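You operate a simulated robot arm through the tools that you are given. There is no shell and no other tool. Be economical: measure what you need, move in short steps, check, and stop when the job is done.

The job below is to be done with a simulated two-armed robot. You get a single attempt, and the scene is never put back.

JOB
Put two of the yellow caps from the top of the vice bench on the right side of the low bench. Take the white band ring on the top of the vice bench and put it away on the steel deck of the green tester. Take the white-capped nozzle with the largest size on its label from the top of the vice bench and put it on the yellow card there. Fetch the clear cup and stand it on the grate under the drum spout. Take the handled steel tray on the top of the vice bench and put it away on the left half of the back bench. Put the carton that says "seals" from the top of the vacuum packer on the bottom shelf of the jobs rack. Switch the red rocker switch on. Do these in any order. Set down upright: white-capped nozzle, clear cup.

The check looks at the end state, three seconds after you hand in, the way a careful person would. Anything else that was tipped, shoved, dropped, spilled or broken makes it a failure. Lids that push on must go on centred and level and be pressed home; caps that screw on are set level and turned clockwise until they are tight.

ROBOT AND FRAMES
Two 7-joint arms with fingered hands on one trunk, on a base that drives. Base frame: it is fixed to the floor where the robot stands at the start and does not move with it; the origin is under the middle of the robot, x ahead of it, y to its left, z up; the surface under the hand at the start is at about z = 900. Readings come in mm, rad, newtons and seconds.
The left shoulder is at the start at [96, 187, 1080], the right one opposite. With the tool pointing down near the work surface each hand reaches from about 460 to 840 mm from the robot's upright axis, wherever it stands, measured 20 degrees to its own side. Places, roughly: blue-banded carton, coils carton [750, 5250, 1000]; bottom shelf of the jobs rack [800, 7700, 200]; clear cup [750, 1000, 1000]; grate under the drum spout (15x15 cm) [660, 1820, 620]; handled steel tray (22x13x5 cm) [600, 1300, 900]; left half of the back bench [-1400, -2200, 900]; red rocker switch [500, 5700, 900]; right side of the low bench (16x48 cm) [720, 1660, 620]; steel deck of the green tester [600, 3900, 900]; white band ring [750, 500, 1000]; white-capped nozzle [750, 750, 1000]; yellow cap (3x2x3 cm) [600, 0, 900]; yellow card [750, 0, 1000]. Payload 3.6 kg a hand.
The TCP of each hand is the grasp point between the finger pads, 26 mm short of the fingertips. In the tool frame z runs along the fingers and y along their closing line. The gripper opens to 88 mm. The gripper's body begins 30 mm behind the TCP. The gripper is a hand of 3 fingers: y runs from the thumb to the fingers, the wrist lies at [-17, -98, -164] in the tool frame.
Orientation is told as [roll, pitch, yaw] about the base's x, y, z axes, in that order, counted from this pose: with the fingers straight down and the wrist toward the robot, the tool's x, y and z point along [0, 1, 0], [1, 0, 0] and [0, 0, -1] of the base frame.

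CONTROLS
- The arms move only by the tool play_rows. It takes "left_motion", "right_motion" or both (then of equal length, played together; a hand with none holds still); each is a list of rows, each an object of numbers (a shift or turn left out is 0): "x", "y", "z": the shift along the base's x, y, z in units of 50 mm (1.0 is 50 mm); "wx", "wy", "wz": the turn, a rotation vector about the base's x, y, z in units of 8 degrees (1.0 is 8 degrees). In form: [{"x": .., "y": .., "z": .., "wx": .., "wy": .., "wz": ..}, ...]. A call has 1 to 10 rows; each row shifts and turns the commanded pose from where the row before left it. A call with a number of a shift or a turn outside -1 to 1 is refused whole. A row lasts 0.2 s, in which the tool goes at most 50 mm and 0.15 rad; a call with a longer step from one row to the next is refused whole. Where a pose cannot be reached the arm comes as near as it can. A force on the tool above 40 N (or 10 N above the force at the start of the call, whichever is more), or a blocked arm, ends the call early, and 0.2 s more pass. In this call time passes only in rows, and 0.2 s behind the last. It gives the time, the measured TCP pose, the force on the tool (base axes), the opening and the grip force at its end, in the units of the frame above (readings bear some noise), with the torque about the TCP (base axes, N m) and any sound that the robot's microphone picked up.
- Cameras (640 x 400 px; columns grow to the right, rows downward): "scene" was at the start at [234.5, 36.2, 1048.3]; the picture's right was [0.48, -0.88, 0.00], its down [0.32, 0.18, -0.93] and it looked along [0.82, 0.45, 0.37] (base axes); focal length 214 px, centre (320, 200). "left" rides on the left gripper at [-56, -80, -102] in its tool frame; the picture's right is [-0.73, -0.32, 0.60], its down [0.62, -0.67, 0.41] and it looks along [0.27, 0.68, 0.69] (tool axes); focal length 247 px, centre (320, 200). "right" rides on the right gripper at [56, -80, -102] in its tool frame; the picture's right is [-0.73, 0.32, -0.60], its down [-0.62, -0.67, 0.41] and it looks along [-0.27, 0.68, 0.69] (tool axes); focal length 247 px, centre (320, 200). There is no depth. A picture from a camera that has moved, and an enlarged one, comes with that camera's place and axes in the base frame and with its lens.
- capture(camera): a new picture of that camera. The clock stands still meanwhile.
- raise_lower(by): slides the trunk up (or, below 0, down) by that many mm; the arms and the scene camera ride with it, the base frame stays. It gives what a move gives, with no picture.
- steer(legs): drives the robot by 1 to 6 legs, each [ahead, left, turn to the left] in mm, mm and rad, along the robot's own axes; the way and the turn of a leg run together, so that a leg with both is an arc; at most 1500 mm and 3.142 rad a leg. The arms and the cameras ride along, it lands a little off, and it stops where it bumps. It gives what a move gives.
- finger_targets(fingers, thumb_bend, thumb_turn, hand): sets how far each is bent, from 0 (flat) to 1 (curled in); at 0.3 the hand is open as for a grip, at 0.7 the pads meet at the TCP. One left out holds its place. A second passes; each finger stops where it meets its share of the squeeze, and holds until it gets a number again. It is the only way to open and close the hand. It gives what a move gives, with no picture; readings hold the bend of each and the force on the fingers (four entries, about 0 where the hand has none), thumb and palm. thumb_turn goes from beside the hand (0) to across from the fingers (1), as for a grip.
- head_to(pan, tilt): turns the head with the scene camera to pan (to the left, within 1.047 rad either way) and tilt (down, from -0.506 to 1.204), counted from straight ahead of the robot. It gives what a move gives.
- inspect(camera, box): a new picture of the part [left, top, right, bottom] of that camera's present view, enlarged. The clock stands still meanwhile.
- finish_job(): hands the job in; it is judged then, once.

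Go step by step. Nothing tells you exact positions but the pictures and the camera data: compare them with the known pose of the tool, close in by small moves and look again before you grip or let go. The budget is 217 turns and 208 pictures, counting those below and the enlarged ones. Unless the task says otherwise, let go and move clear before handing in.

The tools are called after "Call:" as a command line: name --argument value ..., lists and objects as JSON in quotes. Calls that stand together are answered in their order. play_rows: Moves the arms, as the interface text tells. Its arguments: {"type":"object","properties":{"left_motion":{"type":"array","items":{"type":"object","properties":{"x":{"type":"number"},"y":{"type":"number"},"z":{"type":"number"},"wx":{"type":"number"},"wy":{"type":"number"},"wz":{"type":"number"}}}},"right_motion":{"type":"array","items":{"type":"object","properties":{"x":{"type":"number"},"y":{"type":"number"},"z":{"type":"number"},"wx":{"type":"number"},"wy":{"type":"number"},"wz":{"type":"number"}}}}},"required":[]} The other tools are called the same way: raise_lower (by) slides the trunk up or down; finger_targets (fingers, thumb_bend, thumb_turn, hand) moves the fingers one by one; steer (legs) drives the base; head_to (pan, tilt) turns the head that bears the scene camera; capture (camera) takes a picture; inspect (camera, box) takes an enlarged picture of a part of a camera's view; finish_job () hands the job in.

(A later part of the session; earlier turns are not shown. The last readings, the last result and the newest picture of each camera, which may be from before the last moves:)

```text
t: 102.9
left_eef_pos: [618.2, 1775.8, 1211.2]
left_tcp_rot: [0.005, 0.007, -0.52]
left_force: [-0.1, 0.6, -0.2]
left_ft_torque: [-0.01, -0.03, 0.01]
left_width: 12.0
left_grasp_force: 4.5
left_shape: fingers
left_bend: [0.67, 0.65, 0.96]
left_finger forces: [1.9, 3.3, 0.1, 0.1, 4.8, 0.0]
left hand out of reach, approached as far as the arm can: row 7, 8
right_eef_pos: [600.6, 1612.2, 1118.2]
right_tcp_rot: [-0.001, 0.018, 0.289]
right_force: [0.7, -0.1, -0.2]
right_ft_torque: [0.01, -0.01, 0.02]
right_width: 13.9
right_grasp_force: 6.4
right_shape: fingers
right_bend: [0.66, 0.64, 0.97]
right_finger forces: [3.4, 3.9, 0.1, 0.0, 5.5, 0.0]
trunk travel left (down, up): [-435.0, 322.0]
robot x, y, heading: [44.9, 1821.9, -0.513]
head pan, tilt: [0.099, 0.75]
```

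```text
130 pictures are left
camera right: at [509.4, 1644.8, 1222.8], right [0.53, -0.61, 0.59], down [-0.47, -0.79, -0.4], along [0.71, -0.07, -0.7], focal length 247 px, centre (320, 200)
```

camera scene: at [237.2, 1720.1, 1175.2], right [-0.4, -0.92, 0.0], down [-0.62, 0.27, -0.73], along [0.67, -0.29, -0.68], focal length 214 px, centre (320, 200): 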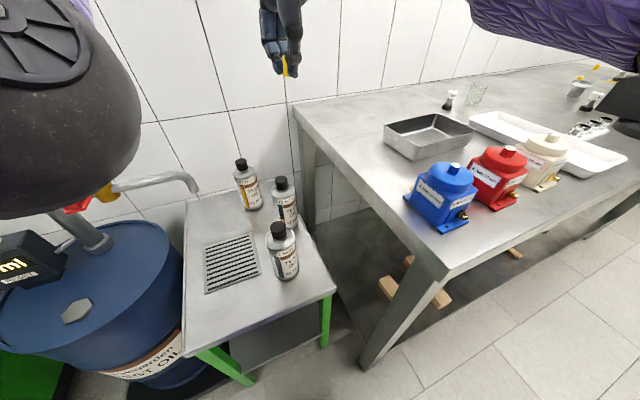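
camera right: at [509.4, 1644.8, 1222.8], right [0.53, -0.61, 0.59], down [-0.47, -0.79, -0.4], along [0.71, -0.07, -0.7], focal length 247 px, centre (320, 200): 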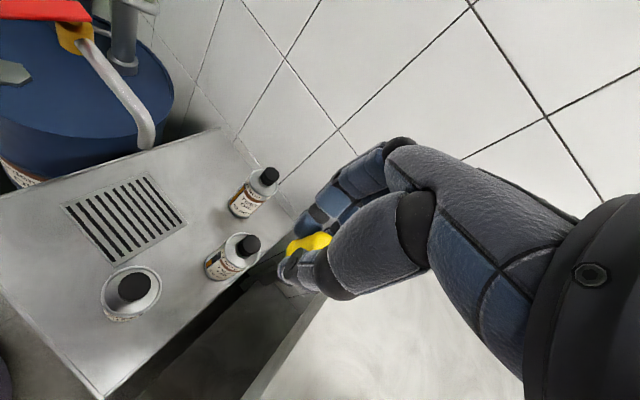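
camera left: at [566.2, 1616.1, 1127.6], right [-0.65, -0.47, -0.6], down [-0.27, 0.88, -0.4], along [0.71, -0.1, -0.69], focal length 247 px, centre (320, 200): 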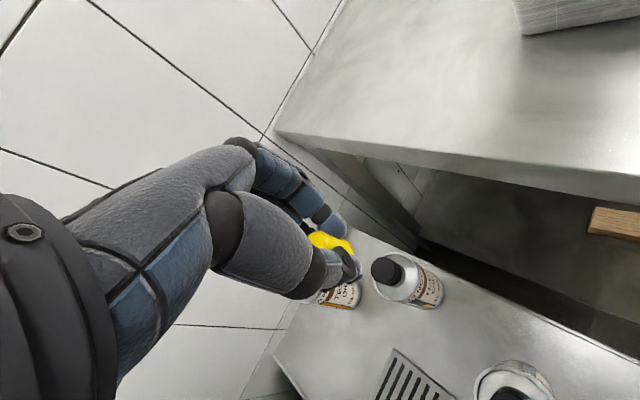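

The right hand must go down to about z 650, so the trunk has to come down, but the left elbow would then crowd the drum pump. I fold the left hand up and back first and look at that side.

Call:
play_rows --left_motion '[{"z": 0.8, "x": -0.3, "y": 0.1}, {"z": 0.8, "x": -0.3, "y": 0.1}, {"z": 0.8, "x": -0.3, "y": 0.1}, {"z": 0.8, "x": -0.3, "y": 0.1}, {"z": 0.8, "x": -0.3, "y": 0.1}, {"z": 0.3, "x": -0.3, "y": 0.1}]'

Call:
head_to --pan 0.9 --tilt 0.5

Call:
capture --camera "scene"

Call:
head_to --pan -0.6 --tilt 0.6

Call:
capture --camera "scene"

```text
t: 104.3
left_eef_pos: [648.3, 1785.2, 1406.5]
left_tcp_rot: [0.006, 0.009, -0.522]
left_force: [0.6, -0.5, -0.1]
left_ft_torque: [0.0, 0.0, -0.02]
left_width: 11.8
left_grasp_force: 4.8
left_shape: fingers
left_bend: [0.67, 0.65, 0.96]
left_finger forces: [1.7, 3.4, 0.1, 0.1, 4.8, 0.0]
left hand out of reach, approached as far as the arm can: row 1, 2, 3, 4, 5, 6
right_eef_pos: [600.5, 1612.4, 1118.9]
right_tcp_rot: [0.0, 0.019, 0.288]
right_force: [-0.4, -0.4, -1.0]
right_ft_torque: [-0.01, -0.01, -0.01]
right_width: 14.0
right_grasp_force: 5.7
right_shape: fingers
right_bend: [0.66, 0.64, 0.97]
right_finger forces: [3.5, 3.9, 0.0, 0.0, 5.6, 0.1]
trunk travel left (down, up): [-435.0, 322.0]
robot x, y, heading: [39.4, 1819.6, -0.514]
head pan, tilt: [0.099, 0.75]
```

```text
t: 105.5
left_eef_pos: [648.0, 1785.8, 1407.6]
left_tcp_rot: [0.004, 0.013, -0.523]
left_force: [-0.9, 0.8, -0.4]
left_ft_torque: [0.0, 0.0, -0.01]
left_width: 11.8
left_grasp_force: 4.7
left_shape: fingers
left_bend: [0.67, 0.65, 0.96]
left_finger forces: [1.8, 3.3, 0.0, 0.0, 4.8, 0.1]
right_eef_pos: [600.3, 1611.8, 1119.7]
right_tcp_rot: [0.002, 0.02, 0.29]
right_force: [0.5, 1.0, -0.2]
right_ft_torque: [-0.02, 0.0, 0.01]
right_width: 13.7
right_grasp_force: 6.0
right_shape: fingers
right_bend: [0.66, 0.64, 0.97]
right_finger forces: [3.5, 4.0, 0.0, 0.0, 5.5, 0.0]
trunk travel left (down, up): [-435.0, 322.0]
robot x, y, heading: [43.8, 1822.1, -0.512]
head pan, tilt: [0.901, 0.499]
```

```text
129 pictures are left
camera scene: at [245.6, 1787.0, 1197.1], right [0.38, -0.93, 0.0], down [-0.44, -0.18, -0.88], along [0.81, 0.33, -0.48], focal length 214 px, centre (320, 200)
```

scene: 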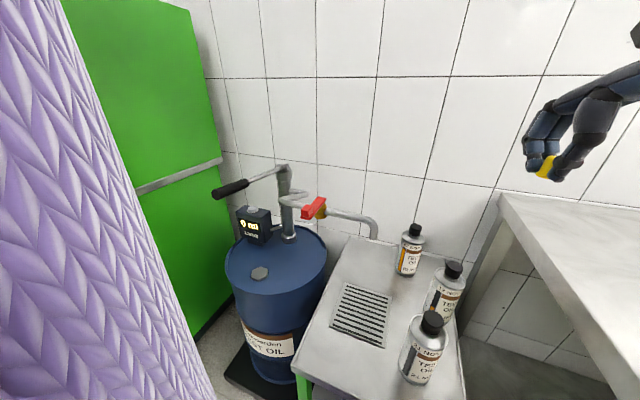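

```text
t: 107.0
left_eef_pos: [650.0, 1785.8, 1406.7]
left_tcp_rot: [0.006, 0.011, -0.523]
left_force: [0.6, 0.6, -0.6]
left_ft_torque: [0.02, 0.02, 0.01]
left_width: 11.8
left_grasp_force: 4.9
left_shape: fingers
left_bend: [0.67, 0.65, 0.96]
left_finger forces: [1.9, 3.2, 0.0, 0.0, 4.6, 0.1]
right_eef_pos: [600.3, 1611.6, 1118.1]
right_tcp_rot: [0.002, 0.019, 0.287]
right_force: [-0.5, 0.0, -0.6]
right_ft_torque: [-0.03, 0.03, 0.02]
right_width: 14.2
right_grasp_force: 6.7
right_shape: fingers
right_bend: [0.66, 0.64, 0.97]
right_finger forces: [3.5, 3.8, 0.0, 0.0, 5.5, 0.0]
trunk travel left (down, up): [-435.0, 322.0]
robot x, y, heading: [40.6, 1818.1, -0.512]
head pan, tilt: [-0.6, 0.6]
```

```text
128 pictures are left
camera scene: at [200.5, 1673.4, 1188.0], right [-0.9, -0.44, 0.0], down [-0.25, 0.51, -0.82], along [0.37, -0.74, -0.57], focal length 214 px, centre (320, 200)
```

scene: 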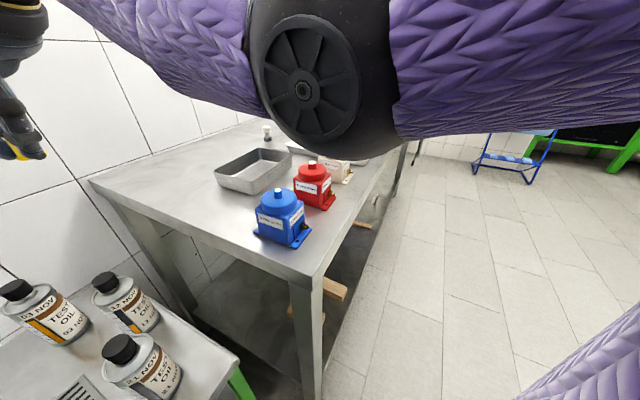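

The right elbow would hit the vice bench corner, so only the left arm can place on the low bench. I'll set the right hand's cap down on a free patch at [600, 1440] on the vice bench and fetch it later with the left hand.

Call:
play_rows --right_motion '[{"y": -0.86}, {"y": -0.86}, {"y": -0.86}, {"y": -0.86}, {"z": -0.8}, {"z": -0.8}, {"z": -0.8}, {"z": -0.8}]'

Call:
head_to --pan -0.1 --tilt 0.6

Call:
capture --camera "scene"

Call:
capture --camera "right"

```text
t: 108.8
left_eef_pos: [648.8, 1784.7, 1407.2]
left_tcp_rot: [0.007, 0.013, -0.522]
left_force: [0.4, -0.1, -0.6]
left_ft_torque: [-0.03, 0.01, 0.0]
left_width: 11.6
left_grasp_force: 5.6
left_shape: fingers
left_bend: [0.67, 0.65, 0.96]
left_finger forces: [2.0, 3.2, 0.0, 0.0, 4.7, 0.1]
right_eef_pos: [587.0, 1445.6, 960.8]
right_tcp_rot: [0.003, 0.018, 0.288]
right_force: [-0.9, -0.2, -0.4]
right_ft_torque: [0.02, 0.01, 0.0]
right_width: 13.5
right_grasp_force: 6.3
right_shape: fingers
right_bend: [0.66, 0.64, 0.97]
right_finger forces: [3.2, 4.1, 0.0, 0.0, 5.3, 0.0]
right hand out of reach, approached as far as the arm can: row 7, 8
trunk travel left (down, up): [-435.0, 322.0]
robot x, y, heading: [42.6, 1822.7, -0.511]
head pan, tilt: [-0.6, 0.6]
```

```text
t: 109.8
left_eef_pos: [648.5, 1785.7, 1406.5]
left_tcp_rot: [0.005, 0.009, -0.522]
left_force: [0.1, 0.3, 0.3]
left_ft_torque: [0.01, 0.0, -0.02]
left_width: 11.6
left_grasp_force: 5.0
left_shape: fingers
left_bend: [0.67, 0.65, 0.96]
left_finger forces: [1.9, 3.3, 0.0, 0.0, 4.6, 0.1]
right_eef_pos: [586.7, 1446.1, 962.6]
right_tcp_rot: [-0.001, 0.019, 0.287]
right_force: [-0.4, -0.4, 0.5]
right_ft_torque: [-0.02, -0.02, 0.0]
right_width: 13.5
right_grasp_force: 6.2
right_shape: fingers
right_bend: [0.66, 0.64, 0.97]
right_finger forces: [3.2, 4.0, 0.1, 0.0, 5.3, 0.0]
trunk travel left (down, up): [-435.0, 322.0]
robot x, y, heading: [41.2, 1822.7, -0.514]
head pan, tilt: [-0.099, 0.6]
```

```text
127 pictures are left
camera scene: at [233.6, 1701.8, 1188.0], right [-0.57, -0.82, 0.0], down [-0.46, 0.32, -0.82], along [0.68, -0.47, -0.57], focal length 214 px, centre (320, 200)
```

scene: 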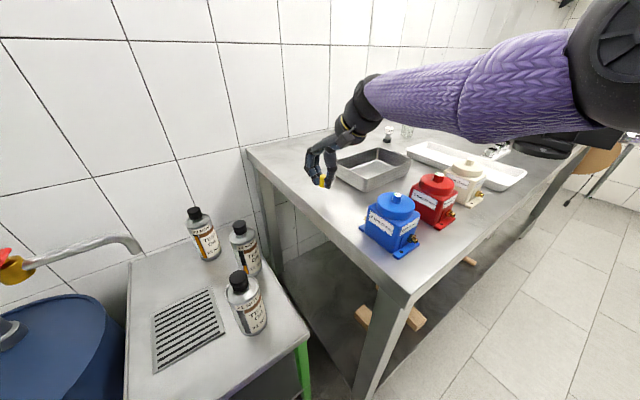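

```text
126 pictures are left
camera right: at [495.7, 1478.0, 1065.0], right [0.53, -0.61, 0.59], down [-0.47, -0.79, -0.4], along [0.71, -0.07, -0.7], focal length 247 px, centre (320, 200)
```

right: 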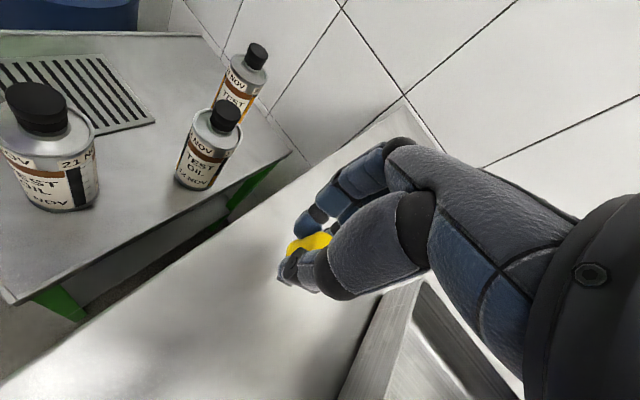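

The patch below is clear. I lower the cap onto it and release.

Call:
play_rows --right_motion '[{"z": -0.4}, {"z": -0.2}, {"z": -0.1}]'

Call:
inspect --camera "right" --box '[230, 180, 430, 330]'

```text
t: 110.6
left_eef_pos: [648.1, 1785.1, 1406.9]
left_tcp_rot: [0.005, 0.01, -0.521]
left_force: [-0.4, 0.3, 0.6]
left_ft_torque: [0.01, 0.01, 0.0]
left_width: 11.5
left_grasp_force: 5.0
left_shape: fingers
left_bend: [0.67, 0.65, 0.96]
left_finger forces: [1.9, 3.3, 0.0, 0.0, 4.8, 0.0]
right_eef_pos: [578.3, 1451.3, 927.8]
right_tcp_rot: [-0.001, 0.015, 0.287]
right_force: [1.9, -0.4, 5.3]
right_ft_torque: [0.02, -0.13, -0.02]
right_width: 13.4
right_grasp_force: 9.2
right_shape: fingers
right_bend: [0.66, 0.64, 0.97]
right_finger forces: [5.8, 6.5, 0.2, 0.1, 5.7, 0.0]
right hand out of reach, approached as far as the arm can: row 1
trunk travel left (down, up): [-435.0, 322.0]
robot x, y, heading: [41.7, 1821.5, -0.513]
head pan, tilt: [-0.099, 0.6]
```

```text
2.67 times, centred on (330, 255) of right
camera zoom: at [486.2, 1483.5, 1031.9], right [0.52, -0.61, 0.59], down [-0.47, -0.79, -0.4], along [0.71, -0.07, -0.7], focal length 659 px, centre (293, 53)
```

zoom: 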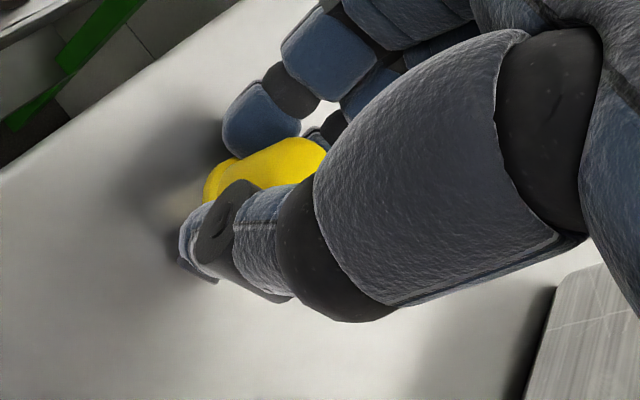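

Call:
finger_targets --hand "right" --fingers 0.35 --thumb_bend 0.35

Call:
play_rows --right_motion '[{"z": 0.6}, {"z": 0.9}, {"z": 0.9}, {"z": 0.9}, {"z": 0.9}, {"z": 0.9}]'

Call:
capture --camera "right"

```text
t: 111.6
left_eef_pos: [647.8, 1785.4, 1407.6]
left_tcp_rot: [0.006, 0.011, -0.522]
left_force: [0.2, -0.1, 0.5]
left_ft_torque: [0.0, -0.04, 0.01]
left_width: 11.7
left_grasp_force: 5.2
left_shape: fingers
left_bend: [0.67, 0.65, 0.96]
left_finger forces: [1.9, 3.3, 0.0, 0.0, 4.7, 0.0]
right_eef_pos: [576.4, 1451.9, 927.7]
right_tcp_rot: [0.0, 0.019, 0.288]
right_force: [-1.5, -1.1, 9.9]
right_ft_torque: [0.09, -0.38, -0.04]
right_width: 76.6
right_grasp_force: 4.6
right_shape: fingers
right_bend: [0.35, 0.35, 0.97]
right_finger forces: [4.5, 5.2, 0.0, 0.0, 0.0, 0.1]
trunk travel left (down, up): [-435.0, 322.0]
robot x, y, heading: [39.9, 1821.8, -0.514]
head pan, tilt: [-0.099, 0.6]
```

```text
t: 113.0
left_eef_pos: [648.0, 1785.8, 1406.4]
left_tcp_rot: [0.004, 0.009, -0.522]
left_force: [0.4, -0.7, -0.7]
left_ft_torque: [-0.03, 0.01, -0.01]
left_width: 11.3
left_grasp_force: 4.8
left_shape: fingers
left_bend: [0.67, 0.65, 0.96]
left_finger forces: [1.9, 3.4, 0.0, 0.0, 4.8, 0.0]
right_eef_pos: [607.6, 1444.2, 1175.4]
right_tcp_rot: [0.003, 0.021, 0.288]
right_force: [0.3, 0.2, -0.7]
right_ft_torque: [0.0, 0.02, 0.03]
right_width: 77.7
right_grasp_force: 0.1
right_shape: fingers
right_bend: [0.35, 0.35, 0.97]
right_finger forces: [0.0, 0.0, 0.1, 0.0, 0.1, 0.0]
right hand out of reach, approached as far as the arm can: row 1, 2, 3, 4
trunk travel left (down, up): [-435.0, 322.0]
robot x, y, heading: [40.0, 1819.8, -0.513]
head pan, tilt: [-0.099, 0.6]
```

```text
124 pictures are left
camera right: at [516.3, 1475.8, 1279.0], right [0.53, -0.61, 0.59], down [-0.47, -0.79, -0.4], along [0.71, -0.07, -0.7], focal length 247 px, centre (320, 200)
```

right: 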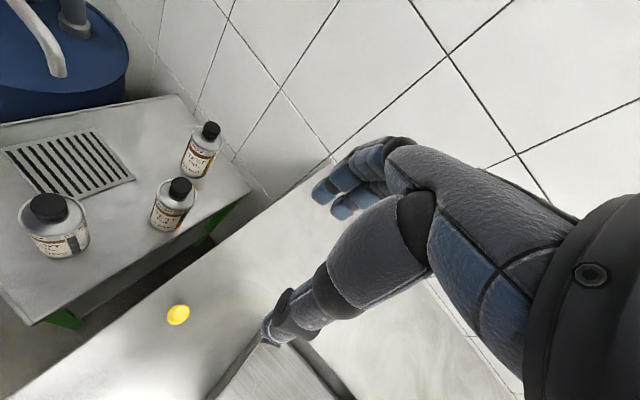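

The cap stands at about [571, 1450]. I fold the right arm up to its start posture and move the robot to face straight ahead at y ≈ 1490 for the left arm.

Call:
play_rows --right_motion '[{"x": -0.1, "y": 0.1, "z": 0.9, "wz": -0.8}, {"x": -0.45, "y": 0.5, "z": 0.65, "wz": -0.82}, {"x": -0.45, "y": 0.5, "z": 0.65, "wz": -0.82}, {"x": -0.45, "y": 0.5, "z": 0.65, "wz": -0.82}, {"x": -0.45, "y": 0.5, "z": 0.65, "wz": -0.82}, {"x": -0.45, "y": 0.5, "z": 0.65, "wz": -0.82}, {"x": -0.45, "y": 0.5, "z": 0.65, "wz": -0.82}]'

Call:
steer --legs '[[0, 0, 0.513], [-40, 0, 0], [0, -330, 0]]'

Call:
head_to --pan 0.2 --tilt 0.75

Call:
capture --camera "scene"

Call:
capture --camera "left"

```text
t: 114.8
left_eef_pos: [649.8, 1785.9, 1405.3]
left_tcp_rot: [0.005, 0.012, -0.523]
left_force: [0.6, -0.4, -0.1]
left_ft_torque: [-0.02, 0.03, -0.01]
left_width: 11.6
left_grasp_force: 5.2
left_shape: fingers
left_bend: [0.67, 0.65, 0.96]
left_finger forces: [1.9, 3.3, 0.0, 0.0, 4.7, 0.0]
right_eef_pos: [558.5, 1612.5, 1439.7]
right_tcp_rot: [0.269, 0.111, -0.273]
right_force: [0.4, 0.3, -0.3]
right_ft_torque: [0.0, -0.01, 0.03]
right_width: 77.6
right_grasp_force: 0.2
right_shape: fingers
right_bend: [0.35, 0.35, 0.97]
right_finger forces: [0.0, 0.0, 0.1, 0.1, 0.0, 0.0]
right hand out of reach, approached as far as the arm can: row 1, 2, 3, 4, 5, 6, 7
trunk travel left (down, up): [-435.0, 322.0]
robot x, y, heading: [41.0, 1823.1, -0.517]
head pan, tilt: [-0.099, 0.6]
stopped in row 7 (right hand): the arm was blocked; the commanded pose is now the measured one
```

```text
t: 118.9
left_eef_pos: [550.1, 1749.5, 1408.0]
left_tcp_rot: [0.006, 0.01, -0.015]
left_force: [0.6, 0.0, -0.3]
left_ft_torque: [0.01, 0.0, -0.02]
left_width: 11.8
left_grasp_force: 5.1
left_shape: fingers
left_bend: [0.67, 0.65, 0.96]
left_finger forces: [1.9, 3.3, 0.0, 0.0, 4.6, 0.0]
right_eef_pos: [552.9, 1554.3, 1440.3]
right_tcp_rot: [0.27, 0.11, 0.237]
right_force: [0.2, 0.1, -0.2]
right_ft_torque: [0.04, 0.02, -0.02]
right_width: 77.7
right_grasp_force: 0.1
right_shape: fingers
right_bend: [0.35, 0.35, 0.97]
right_finger forces: [0.1, 0.0, 0.1, 0.0, 0.0, 0.1]
trunk travel left (down, up): [-435.0, 322.0]
robot x, y, heading: [6.6, 1484.4, -0.004]
head pan, tilt: [-0.099, 0.6]
```

```text
t: 119.7
left_eef_pos: [551.6, 1751.3, 1406.9]
left_tcp_rot: [0.007, 0.01, -0.015]
left_force: [-0.1, -0.2, -0.1]
left_ft_torque: [-0.01, 0.01, -0.02]
left_width: 11.5
left_grasp_force: 4.6
left_shape: fingers
left_bend: [0.67, 0.65, 0.96]
left_finger forces: [1.9, 3.2, 0.1, 0.1, 4.6, 0.1]
right_eef_pos: [553.0, 1555.6, 1441.3]
right_tcp_rot: [0.266, 0.109, 0.237]
right_force: [-0.1, -0.1, -0.1]
right_ft_torque: [0.0, 0.03, 0.01]
right_width: 77.7
right_grasp_force: 0.0
right_shape: fingers
right_bend: [0.35, 0.35, 0.97]
right_finger forces: [0.0, 0.0, 0.0, 0.0, 0.1, 0.0]
trunk travel left (down, up): [-435.0, 322.0]
robot x, y, heading: [3.1, 1488.0, -0.002]
head pan, tilt: [0.201, 0.75]
```

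```text
123 pictures are left
camera scene: at [221.1, 1502.9, 1175.2], right [0.19, -0.98, 0.0], down [-0.67, -0.13, -0.73], along [0.72, 0.14, -0.68], focal length 214 px, centre (320, 200)
```

scene: 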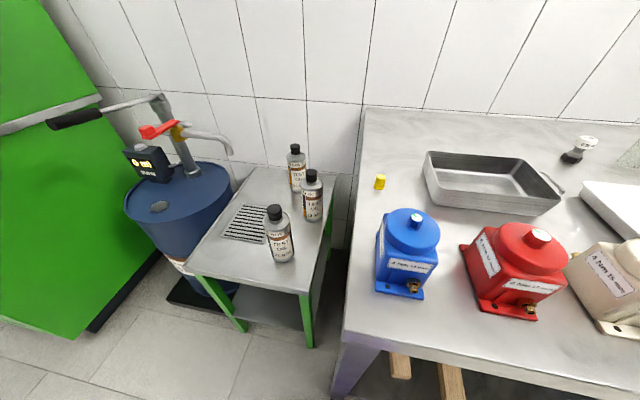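

```text
122 pictures are left
camera left: at [471.0, 1694.9, 1510.1], right [-0.34, -0.73, -0.6], down [-0.66, 0.64, -0.4], along [0.67, 0.26, -0.69], focal length 247 px, centre (320, 200)
```

left: 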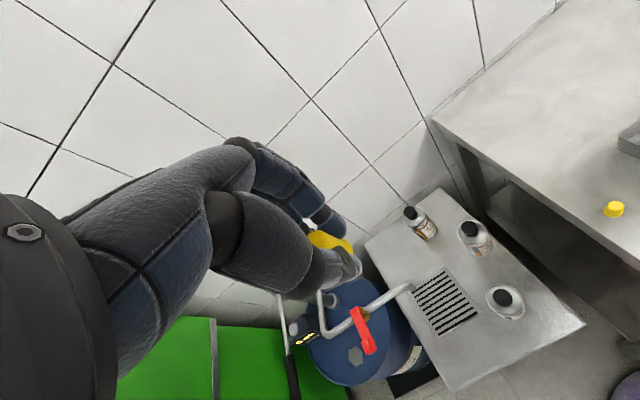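

Both arms came close to each other, so I move the right hand out to the right while the left begins its way over the free strip.

Call:
play_rows --right_motion '[{"y": -0.9}, {"y": -0.9, "wx": -0.6, "wy": -0.3}, {"y": -0.9, "wx": -0.6, "wy": -0.3}, {"y": -0.9, "wx": -0.6, "wy": -0.2, "wz": -0.5}, {"wz": -0.5}, {"wz": -0.5}]' --left_motion '[{}, {}, {"z": -0.8}, {"z": -0.8}, {"x": 0.2, "y": -0.5, "z": -0.7}, {"x": 0.2, "y": -0.5, "z": -0.7}]'

Call:
head_to --pan -0.7 --tilt 0.4

Call:
capture --camera "scene"

```text
t: 121.1
left_eef_pos: [573.8, 1701.2, 1256.1]
left_tcp_rot: [0.005, 0.01, -0.017]
left_force: [1.7, -0.3, -0.9]
left_ft_torque: [0.01, -0.02, 0.01]
left_width: 11.4
left_grasp_force: 4.8
left_shape: fingers
left_bend: [0.67, 0.65, 0.96]
left_finger forces: [1.9, 3.1, 0.0, 0.0, 4.4, 0.0]
left hand out of reach, approached as far as the arm can: row 3
right_eef_pos: [597.0, 1389.2, 1471.5]
right_tcp_rot: [-0.004, 0.054, 0.002]
right_force: [-0.2, -0.3, -0.1]
right_ft_torque: [0.01, 0.03, 0.0]
right_width: 77.3
right_grasp_force: 0.0
right_shape: fingers
right_bend: [0.35, 0.35, 0.97]
right_finger forces: [0.0, 0.0, 0.0, 0.0, 0.0, 0.0]
right hand out of reach, approached as far as the arm can: row 1, 2, 3, 4
trunk travel left (down, up): [-435.0, 322.0]
robot x, y, heading: [-0.7, 1483.3, -0.008]
head pan, tilt: [0.201, 0.75]
```

```text
t: 122.3
left_eef_pos: [573.2, 1701.7, 1256.8]
left_tcp_rot: [0.003, 0.011, -0.016]
left_force: [0.3, 0.9, 0.4]
left_ft_torque: [-0.01, -0.01, -0.01]
left_width: 11.6
left_grasp_force: 4.7
left_shape: fingers
left_bend: [0.67, 0.65, 0.96]
left_finger forces: [1.7, 3.0, 0.0, 0.0, 4.5, 0.1]
right_eef_pos: [596.2, 1391.5, 1472.2]
right_tcp_rot: [-0.004, 0.055, 0.004]
right_force: [-0.1, 0.9, -0.9]
right_ft_torque: [0.03, -0.01, 0.04]
right_width: 77.4
right_grasp_force: 0.1
right_shape: fingers
right_bend: [0.35, 0.35, 0.97]
right_finger forces: [0.0, 0.0, 0.1, 0.0, 0.1, 0.0]
trunk travel left (down, up): [-435.0, 322.0]
robot x, y, heading: [6.4, 1483.8, -0.005]
head pan, tilt: [-0.7, 0.4]
```

```text
121 pictures are left
camera scene: at [210.3, 1426.7, 1206.2], right [-0.65, -0.76, 0.0], down [-0.3, 0.25, -0.92], along [0.7, -0.6, -0.39], focal length 214 px, centre (320, 200)
```

scene: 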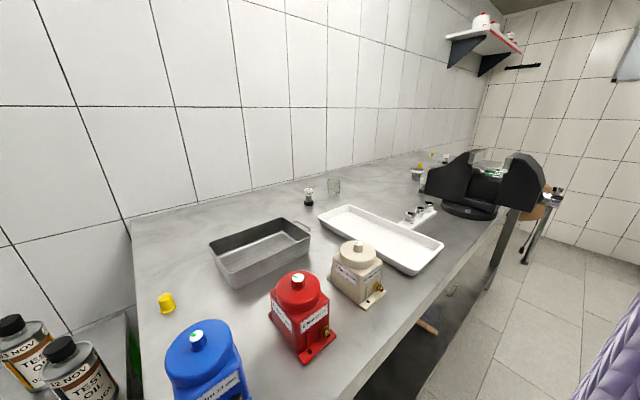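

The right arm is clear. I lower the trunk and bring the left hand over [610, 1612].

Call:
raise_lower --by -160

Call:
play_rows --left_motion '[{"x": 0.18, "y": -0.45, "z": -0.6, "wz": 0.3}, {"x": 0.18, "y": -0.45, "z": -0.6, "wz": 0.3}, {"x": 0.18, "y": -0.45, "z": -0.6, "wz": 0.3}, {"x": 0.18, "y": -0.45, "z": -0.6, "wz": 0.3}, {"z": -0.9}, {"z": -0.7}]'

Call:
head_to --pan 0.3 --tilt 0.75

Call:
capture --camera "scene"

Call:
capture --camera "left"

```text
t: 124.2
left_eef_pos: [593.3, 1703.1, 1068.2]
left_tcp_rot: [0.006, 0.063, -0.017]
left_force: [0.2, -0.4, 0.0]
left_ft_torque: [-0.02, 0.0, 0.0]
left_width: 11.5
left_grasp_force: 4.5
left_shape: fingers
left_bend: [0.67, 0.65, 0.96]
left_finger forces: [1.8, 3.1, 0.0, 0.0, 4.6, 0.1]
right_eef_pos: [648.6, 1391.8, 1253.5]
right_tcp_rot: [-0.001, 0.155, 0.004]
right_force: [-0.9, 0.1, -0.2]
right_ft_torque: [-0.03, -0.01, 0.01]
right_width: 77.5
right_grasp_force: 0.0
right_shape: fingers
right_bend: [0.35, 0.35, 0.97]
right_finger forces: [0.1, 0.1, 0.1, 0.0, 0.0, 0.1]
trunk travel left (down, up): [-275.0, 482.0]
robot x, y, heading: [2.8, 1488.7, -0.011]
head pan, tilt: [-0.7, 0.4]
```

```text
t: 125.5
left_eef_pos: [628.9, 1609.9, 870.9]
left_tcp_rot: [0.005, 0.064, 0.152]
left_force: [-0.3, 0.0, -0.6]
left_ft_torque: [0.01, 0.0, -0.02]
left_width: 11.2
left_grasp_force: 3.7
left_shape: fingers
left_bend: [0.67, 0.65, 0.96]
left_finger forces: [1.7, 3.2, 0.0, 0.0, 4.4, 0.1]
right_eef_pos: [650.6, 1390.3, 1253.0]
right_tcp_rot: [-0.002, 0.158, 0.004]
right_force: [0.1, -0.6, 0.3]
right_ft_torque: [0.03, 0.03, 0.0]
right_width: 77.7
right_grasp_force: 0.1
right_shape: fingers
right_bend: [0.35, 0.35, 0.97]
right_finger forces: [0.0, 0.1, 0.1, 0.0, 0.0, 0.0]
trunk travel left (down, up): [-275.0, 482.0]
robot x, y, heading: [-0.4, 1487.0, -0.006]
head pan, tilt: [-0.7, 0.4]
```

```text
t: 126.8
left_eef_pos: [629.9, 1612.2, 870.0]
left_tcp_rot: [0.005, 0.062, 0.151]
left_force: [1.0, 0.3, -1.1]
left_ft_torque: [-0.01, 0.0, -0.01]
left_width: 11.3
left_grasp_force: 4.4
left_shape: fingers
left_bend: [0.67, 0.65, 0.96]
left_finger forces: [1.7, 3.1, 0.0, 0.0, 4.4, 0.0]
right_eef_pos: [649.5, 1391.4, 1253.2]
right_tcp_rot: [-0.001, 0.156, 0.003]
right_force: [0.6, 0.2, 0.1]
right_ft_torque: [-0.05, -0.02, 0.04]
right_width: 77.5
right_grasp_force: 0.0
right_shape: fingers
right_bend: [0.35, 0.35, 0.97]
right_finger forces: [0.0, 0.0, 0.0, 0.1, 0.1, 0.0]
trunk travel left (down, up): [-275.0, 482.0]
robot x, y, heading: [1.6, 1488.9, -0.001]
head pan, tilt: [0.3, 0.75]
```

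```text
120 pictures are left
camera scene: at [240.4, 1510.5, 1003.5], right [0.29, -0.96, 0.0], down [-0.65, -0.2, -0.73], along [0.7, 0.21, -0.68], focal length 214 px, centre (320, 200)
```

scene: 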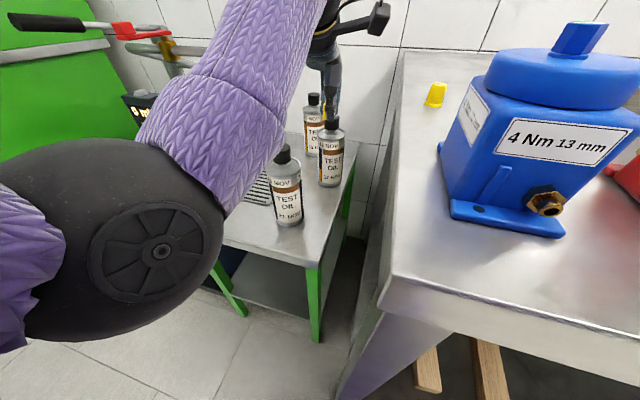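

```text
119 pictures are left
camera left: at [566.1, 1542.9, 977.2], right [-0.24, -0.78, -0.58], down [-0.78, 0.51, -0.37], along [0.58, 0.36, -0.73], focal length 247 px, centre (320, 200)
```

left: 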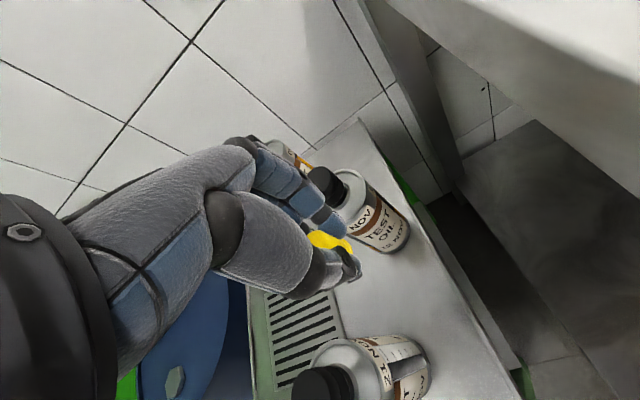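

The landing spot between the bottles is free. I level the hand and lower toward the low bench.

Call:
play_rows --left_motion '[{"wy": -0.45, "x": -0.1, "y": -0.04, "z": -0.5}, {"z": -0.8}, {"z": -0.8}, {"z": -0.8}, {"z": -0.8}]'

Call:
capture --camera "left"

Call:
capture --camera "scene"

```text
t: 128.0
left_eef_pos: [624.9, 1609.7, 686.4]
left_tcp_rot: [-0.004, -0.005, 0.15]
left_force: [0.6, -0.3, -0.6]
left_ft_torque: [0.02, 0.01, 0.02]
left_width: 11.2
left_grasp_force: 4.7
left_shape: fingers
left_bend: [0.67, 0.66, 0.96]
left_finger forces: [1.7, 3.0, 0.0, 0.0, 4.3, 0.0]
right_eef_pos: [649.9, 1391.0, 1251.9]
right_tcp_rot: [-0.002, 0.157, 0.005]
right_force: [0.0, 0.6, 0.3]
right_ft_torque: [-0.01, -0.01, 0.0]
right_width: 77.5
right_grasp_force: 0.2
right_shape: fingers
right_bend: [0.35, 0.35, 0.97]
right_finger forces: [0.0, 0.0, 0.1, 0.1, 0.0, 0.0]
trunk travel left (down, up): [-275.0, 482.0]
robot x, y, heading: [0.2, 1486.1, -0.007]
head pan, tilt: [0.3, 0.75]
```

```text
118 pictures are left
camera left: at [554.2, 1542.1, 789.3], right [-0.2, -0.78, -0.6], down [-0.75, 0.52, -0.42], along [0.63, 0.36, -0.68], focal length 247 px, centre (320, 200)
```

left: 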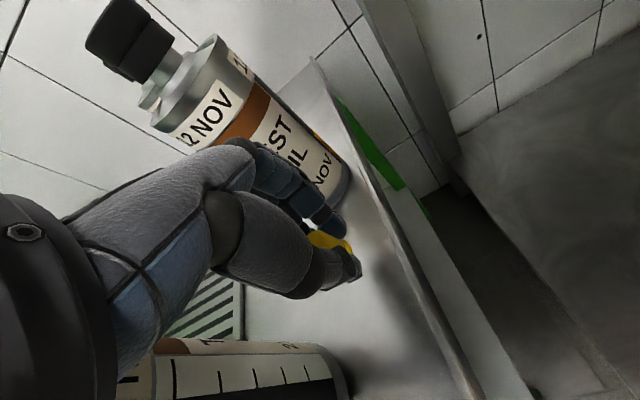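

```text
117 pictures are left
camera scene: at [240.5, 1510.6, 1003.4], right [0.29, -0.96, 0.0], down [-0.65, -0.2, -0.73], along [0.7, 0.21, -0.68], focal length 214 px, centre (320, 200)
```

scene: 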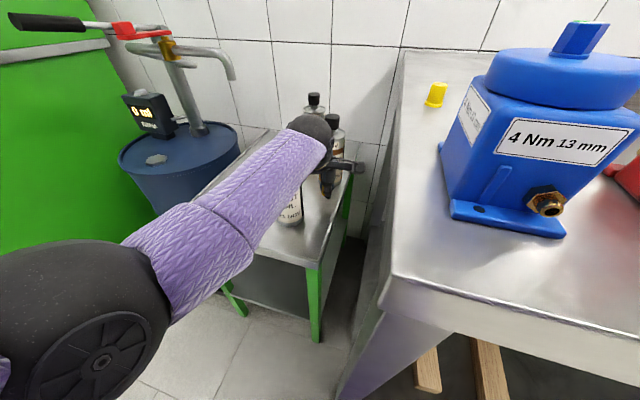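

Clear on all sides. I lower the last 38 mm gently.

Call:
play_rows --left_motion '[{"z": -0.4}, {"z": -0.2}, {"z": -0.12}]'

Call:
inspect --camera "left" --box '[240, 150, 440, 350]'

```text
t: 128.8
left_eef_pos: [622.2, 1609.7, 647.3]
left_tcp_rot: [-0.007, 0.0, 0.149]
left_force: [-0.4, -1.2, 1.1]
left_ft_torque: [0.03, 0.01, 0.02]
left_width: 11.3
left_grasp_force: 5.2
left_shape: fingers
left_bend: [0.67, 0.65, 0.96]
left_finger forces: [1.9, 4.5, 0.1, 0.1, 4.8, 0.1]
right_eef_pos: [648.3, 1392.3, 1253.5]
right_tcp_rot: [-0.002, 0.158, 0.004]
right_force: [-0.9, -0.4, -0.2]
right_ft_torque: [0.01, 0.02, 0.0]
right_width: 77.6
right_grasp_force: 0.0
right_shape: fingers
right_bend: [0.35, 0.35, 0.97]
right_finger forces: [0.1, 0.0, 0.1, 0.0, 0.1, 0.0]
trunk travel left (down, up): [-275.0, 482.0]
robot x, y, heading: [1.1, 1488.8, -0.004]
head pan, tilt: [0.3, 0.75]
```

```text
2.00 times, centred on (340, 250) of left
camera zoom: at [552.4, 1541.5, 751.1], right [-0.2, -0.78, -0.6], down [-0.75, 0.51, -0.41], along [0.63, 0.36, -0.69], focal length 494 px, centre (280, 100)
```

zoom: 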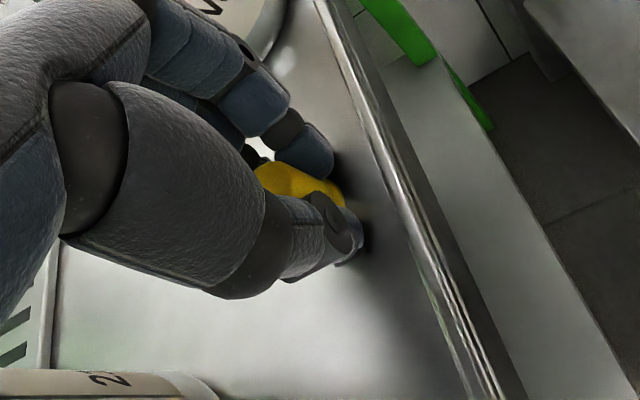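

Just touching. I press 2 mm more, open partly and lift away.

Call:
play_rows --left_motion '[{"z": -0.05}]'

Call:
finger_targets --hand "left" --fingers 0.45 --thumb_bend 0.45

Call:
play_rows --left_motion '[{"z": 0.5}, {"z": 0.9}, {"z": 0.9}, {"z": 0.9}, {"z": 0.9}, {"z": 0.9}]'

Call:
capture --camera "left"

```text
t: 129.2
left_eef_pos: [623.4, 1608.8, 648.5]
left_tcp_rot: [-0.006, -0.006, 0.151]
left_force: [-2.9, -0.3, 12.2]
left_ft_torque: [-0.11, 0.28, 0.02]
left_width: 11.4
left_grasp_force: 10.4
left_shape: fingers
left_bend: [0.68, 0.65, 0.96]
left_finger forces: [1.5, 3.6, 0.1, 0.1, 15.2, 0.1]
right_eef_pos: [648.4, 1390.4, 1254.1]
right_tcp_rot: [-0.002, 0.155, 0.004]
right_force: [0.4, 0.5, 1.5]
right_ft_torque: [0.03, 0.0, 0.01]
right_width: 77.4
right_grasp_force: 0.1
right_shape: fingers
right_bend: [0.35, 0.35, 0.97]
right_finger forces: [0.1, 0.1, 0.1, 0.0, 0.0, 0.0]
trunk travel left (down, up): [-275.0, 482.0]
robot x, y, heading: [3.5, 1486.1, -0.004]
head pan, tilt: [0.3, 0.75]
```

```text
t: 130.2
left_eef_pos: [622.4, 1609.1, 647.8]
left_tcp_rot: [-0.005, -0.007, 0.149]
left_force: [-5.0, -1.9, 24.9]
left_ft_torque: [0.3, -0.58, 0.04]
left_width: 50.6
left_grasp_force: 11.6
left_shape: fingers
left_bend: [0.47, 0.45, 0.97]
left_finger forces: [0.2, 23.4, 0.1, 0.0, 0.1, 0.0]
right_eef_pos: [647.5, 1391.0, 1255.3]
right_tcp_rot: [-0.001, 0.156, 0.003]
right_force: [-0.3, 0.2, 0.2]
right_ft_torque: [-0.01, 0.0, 0.04]
right_width: 77.5
right_grasp_force: 0.0
right_shape: fingers
right_bend: [0.35, 0.35, 0.97]
right_finger forces: [0.0, 0.0, 0.1, 0.0, 0.0, 0.1]
trunk travel left (down, up): [-275.0, 482.0]
robot x, y, heading: [3.9, 1489.0, -0.008]
head pan, tilt: [0.3, 0.75]
```

```text
t: 131.6
left_eef_pos: [621.9, 1613.3, 897.6]
left_tcp_rot: [-0.004, 0.003, 0.154]
left_force: [-0.3, 1.0, 0.7]
left_ft_torque: [0.0, 0.01, 0.0]
left_width: 55.3
left_grasp_force: 0.1
left_shape: fingers
left_bend: [0.45, 0.45, 0.97]
left_finger forces: [0.0, 0.0, 0.1, 0.0, 0.0, 0.0]
right_eef_pos: [649.1, 1390.6, 1252.6]
right_tcp_rot: [-0.001, 0.157, 0.005]
right_force: [-1.2, -0.2, -0.9]
right_ft_torque: [0.02, -0.01, 0.0]
right_width: 77.8
right_grasp_force: 0.0
right_shape: fingers
right_bend: [0.35, 0.35, 0.97]
right_finger forces: [0.0, 0.0, 0.0, 0.0, 0.0, 0.0]
trunk travel left (down, up): [-275.0, 482.0]
robot x, y, heading: [1.4, 1489.2, -0.003]
head pan, tilt: [0.3, 0.75]
```

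```text
115 pictures are left
camera left: at [552.1, 1544.7, 1000.1], right [-0.2, -0.78, -0.6], down [-0.75, 0.51, -0.41], along [0.63, 0.36, -0.69], focal length 247 px, centre (320, 200)
```

left: 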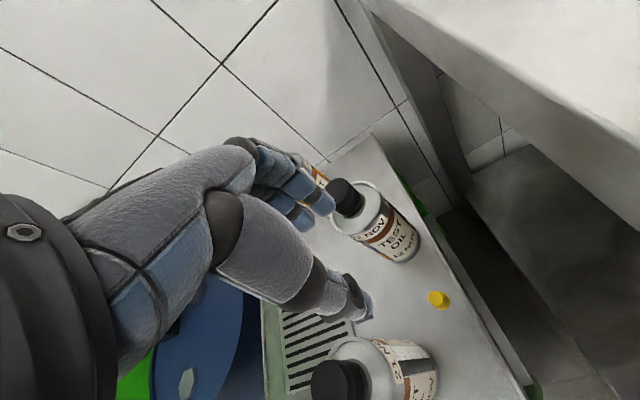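

The first cap stands on the low bench. Next, the second cap at [571, 1450]: I raise the trunk and move right a bit.

Call:
raise_lower --by 230

Call:
steer --legs '[[0, -130, 0]]'

Call:
finger_targets --hand "left" --fingers 0.3 --thumb_bend 0.3

Call:
capture --camera "left"

Call:
capture --camera "scene"

```text
t: 134.0
left_eef_pos: [624.1, 1610.9, 1124.7]
left_tcp_rot: [-0.003, 0.002, 0.151]
left_force: [0.2, -0.1, 0.0]
left_ft_torque: [0.02, 0.0, -0.01]
left_width: 55.7
left_grasp_force: 0.1
left_shape: fingers
left_bend: [0.45, 0.45, 0.97]
left_finger forces: [0.0, 0.0, 0.1, 0.0, 0.1, 0.0]
right_eef_pos: [582.6, 1391.5, 1554.9]
right_tcp_rot: [-0.004, 0.034, 0.002]
right_force: [0.5, -0.3, -0.5]
right_ft_torque: [-0.01, 0.0, 0.02]
right_width: 77.6
right_grasp_force: 0.1
right_shape: fingers
right_bend: [0.35, 0.35, 0.97]
right_finger forces: [0.0, 0.0, 0.1, 0.1, 0.0, 0.1]
trunk travel left (down, up): [-505.0, 252.0]
robot x, y, heading: [-0.0, 1490.1, -0.005]
head pan, tilt: [0.3, 0.75]
```

```text
t: 135.3
left_eef_pos: [622.7, 1482.6, 1124.7]
left_tcp_rot: [-0.004, 0.0, 0.15]
left_force: [0.9, -0.8, 0.6]
left_ft_torque: [0.01, 0.01, -0.01]
left_width: 55.5
left_grasp_force: 0.1
left_shape: fingers
left_bend: [0.45, 0.45, 0.97]
left_finger forces: [0.1, 0.1, 0.0, 0.0, 0.0, 0.0]
right_eef_pos: [581.7, 1261.9, 1554.5]
right_tcp_rot: [-0.003, 0.033, 0.004]
right_force: [-0.4, -0.6, -0.1]
right_ft_torque: [0.02, 0.01, 0.01]
right_width: 77.8
right_grasp_force: 0.2
right_shape: fingers
right_bend: [0.35, 0.35, 0.97]
right_finger forces: [0.0, 0.0, 0.0, 0.1, 0.1, 0.0]
trunk travel left (down, up): [-505.0, 252.0]
robot x, y, heading: [0.9, 1357.2, -0.01]
head pan, tilt: [0.3, 0.75]
```

```text
t: 136.3
left_eef_pos: [622.0, 1481.4, 1124.6]
left_tcp_rot: [-0.003, 0.001, 0.15]
left_force: [1.0, 0.4, 0.6]
left_ft_torque: [0.0, 0.02, 0.03]
left_width: 87.8
left_grasp_force: 0.1
left_shape: fingers
left_bend: [0.3, 0.3, 0.97]
left_finger forces: [0.0, 0.1, 0.1, 0.1, 0.0, 0.1]
right_eef_pos: [582.7, 1262.8, 1554.9]
right_tcp_rot: [-0.004, 0.032, 0.005]
right_force: [1.2, 0.6, -0.4]
right_ft_torque: [0.0, 0.0, -0.02]
right_width: 77.3
right_grasp_force: 0.1
right_shape: fingers
right_bend: [0.35, 0.35, 0.97]
right_finger forces: [0.1, 0.0, 0.1, 0.0, 0.0, 0.1]
trunk travel left (down, up): [-505.0, 252.0]
robot x, y, heading: [-1.3, 1358.2, -0.006]
head pan, tilt: [0.3, 0.75]
```

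```text
114 pictures are left
camera left: at [552.3, 1414.2, 1228.0], right [-0.2, -0.78, -0.6], down [-0.75, 0.51, -0.41], along [0.63, 0.36, -0.69], focal length 247 px, centre (320, 200)
```

left: 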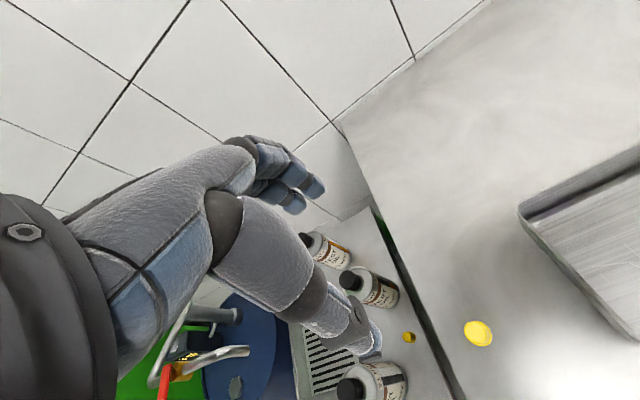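

```text
113 pictures are left
camera scene: at [213.1, 1382.2, 1248.2], right [0.29, -0.96, 0.0], down [-0.65, -0.2, -0.73], along [0.7, 0.21, -0.68], focal length 214 px, centre (320, 200)
```

scene: 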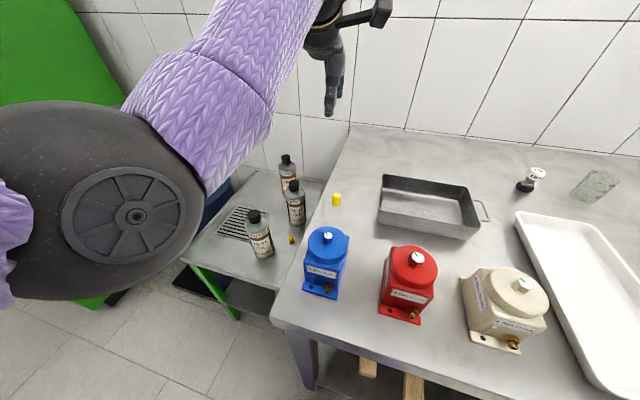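

Cap at [573, 1448]. I move over it and down.

Call:
play_rows --left_motion '[{"x": -0.33, "y": -0.23, "z": -0.6}, {"x": -0.33, "y": -0.23, "z": -0.8}, {"x": -0.33, "y": -0.23, "z": -0.8}, {"z": -0.8}]'

Call:
capture --camera "left"

Call:
capture --camera "scene"

```text
t: 137.2
left_eef_pos: [630.1, 1475.0, 1089.1]
left_tcp_rot: [-0.005, -0.167, 0.184]
left_force: [-0.3, 1.0, -0.2]
left_ft_torque: [0.0, -0.03, 0.0]
left_width: 88.0
left_grasp_force: 0.0
left_shape: fingers
left_bend: [0.3, 0.3, 0.97]
left_finger forces: [0.0, 0.1, 0.0, 0.0, 0.0, 0.0]
right_eef_pos: [582.4, 1262.9, 1554.6]
right_tcp_rot: [-0.003, 0.032, 0.002]
right_force: [-0.2, -0.8, 0.3]
right_ft_torque: [-0.01, 0.0, 0.0]
right_width: 77.7
right_grasp_force: 0.1
right_shape: fingers
right_bend: [0.35, 0.35, 0.97]
right_finger forces: [0.0, 0.0, 0.0, 0.0, 0.1, 0.0]
trunk travel left (down, up): [-505.0, 252.0]
robot x, y, heading: [-0.2, 1362.4, -0.004]
head pan, tilt: [0.3, 0.75]
stopped in row 4 (left hand): the arm was blocked; the commanded pose is now the measured one
```

```text
112 pictures are left
camera left: at [545.9, 1401.7, 1178.3], right [-0.08, -0.76, -0.64], down [-0.69, 0.5, -0.52], along [0.72, 0.4, -0.57], focal length 247 px, centre (320, 200)
```

left: 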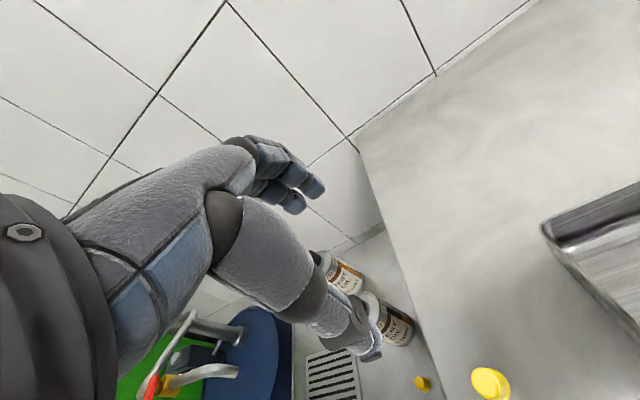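

```text
111 pictures are left
camera scene: at [213.4, 1382.6, 1248.2], right [0.29, -0.96, 0.0], down [-0.65, -0.2, -0.73], along [0.7, 0.21, -0.68], focal length 214 px, centre (320, 200)
```

scene: 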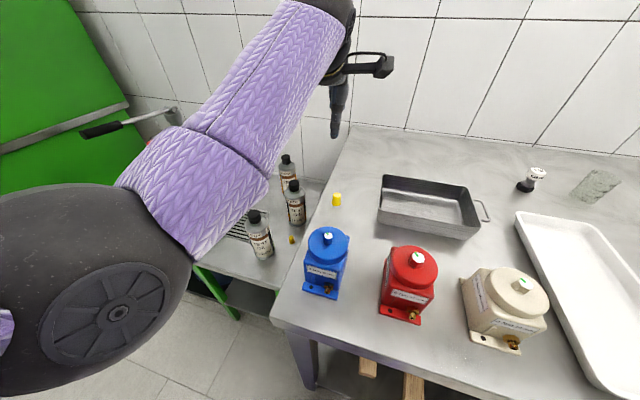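

The arm is folded too tightly here. I back the base 90 mm, reopen the arm by lifting it, and approach again.

Call:
play_rows --left_motion '[{"z": 0.7, "wy": 0.5}, {"z": 0.7, "y": 0.5, "wy": 0.4}, {"z": 0.7, "y": 0.6, "wy": 0.3}, {"z": 0.6, "y": 0.6, "x": -0.4}, {"z": 0.5, "y": 0.6, "x": -0.5}, {"z": 0.4, "y": 0.6, "x": -0.5}, {"z": 0.4, "x": -0.8}, {"z": 0.4, "x": -0.7}]'

Call:
steer --legs '[[-100, -20, 0]]'

Call:
capture --camera "scene"

```text
t: 139.0
left_eef_pos: [504.0, 1626.4, 1295.3]
left_tcp_rot: [0.019, 0.002, 0.176]
left_force: [-0.5, 1.1, -0.9]
left_ft_torque: [0.0, 0.0, 0.01]
left_width: 88.1
left_grasp_force: 0.0
left_shape: fingers
left_bend: [0.3, 0.3, 0.97]
left_finger forces: [0.0, 0.1, 0.0, 0.0, 0.0, 0.0]
left hand out of reach, approached as far as the arm can: row 8
right_eef_pos: [582.9, 1266.2, 1555.1]
right_tcp_rot: [-0.007, 0.033, 0.002]
right_force: [-0.4, 0.5, -0.7]
right_ft_torque: [-0.02, -0.01, 0.01]
right_width: 77.7
right_grasp_force: 0.0
right_shape: fingers
right_bend: [0.35, 0.35, 0.97]
right_finger forces: [0.0, 0.0, 0.0, 0.1, 0.0, 0.0]
trunk travel left (down, up): [-505.0, 252.0]
robot x, y, heading: [0.8, 1359.6, -0.011]
head pan, tilt: [0.3, 0.75]
```

```text
t: 140.2
left_eef_pos: [403.2, 1605.0, 1297.0]
left_tcp_rot: [0.02, 0.002, 0.176]
left_force: [-0.2, -0.4, 0.4]
left_ft_torque: [-0.01, -0.01, 0.01]
left_width: 88.1
left_grasp_force: 0.0
left_shape: fingers
left_bend: [0.3, 0.3, 0.97]
left_finger forces: [0.1, 0.0, 0.0, 0.0, 0.0, 0.0]
right_eef_pos: [480.7, 1242.4, 1555.8]
right_tcp_rot: [-0.003, 0.032, 0.001]
right_force: [0.4, 0.2, 0.5]
right_ft_torque: [-0.01, 0.01, -0.01]
right_width: 77.7
right_grasp_force: 0.0
right_shape: fingers
right_bend: [0.35, 0.35, 0.97]
right_finger forces: [0.1, 0.0, 0.1, 0.0, 0.0, 0.0]
trunk travel left (down, up): [-505.0, 252.0]
robot x, y, heading: [-101.6, 1341.4, -0.007]
head pan, tilt: [0.3, 0.75]
```

```text
110 pictures are left
camera scene: at [111.7, 1362.5, 1248.3], right [0.29, -0.96, 0.0], down [-0.65, -0.2, -0.73], along [0.7, 0.21, -0.68], focal length 214 px, centre (320, 200)
```

scene: 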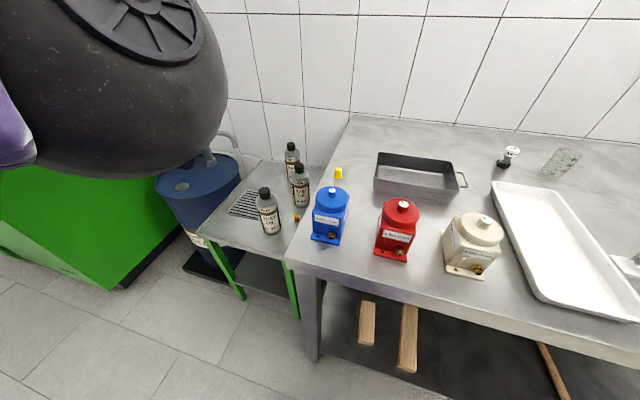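

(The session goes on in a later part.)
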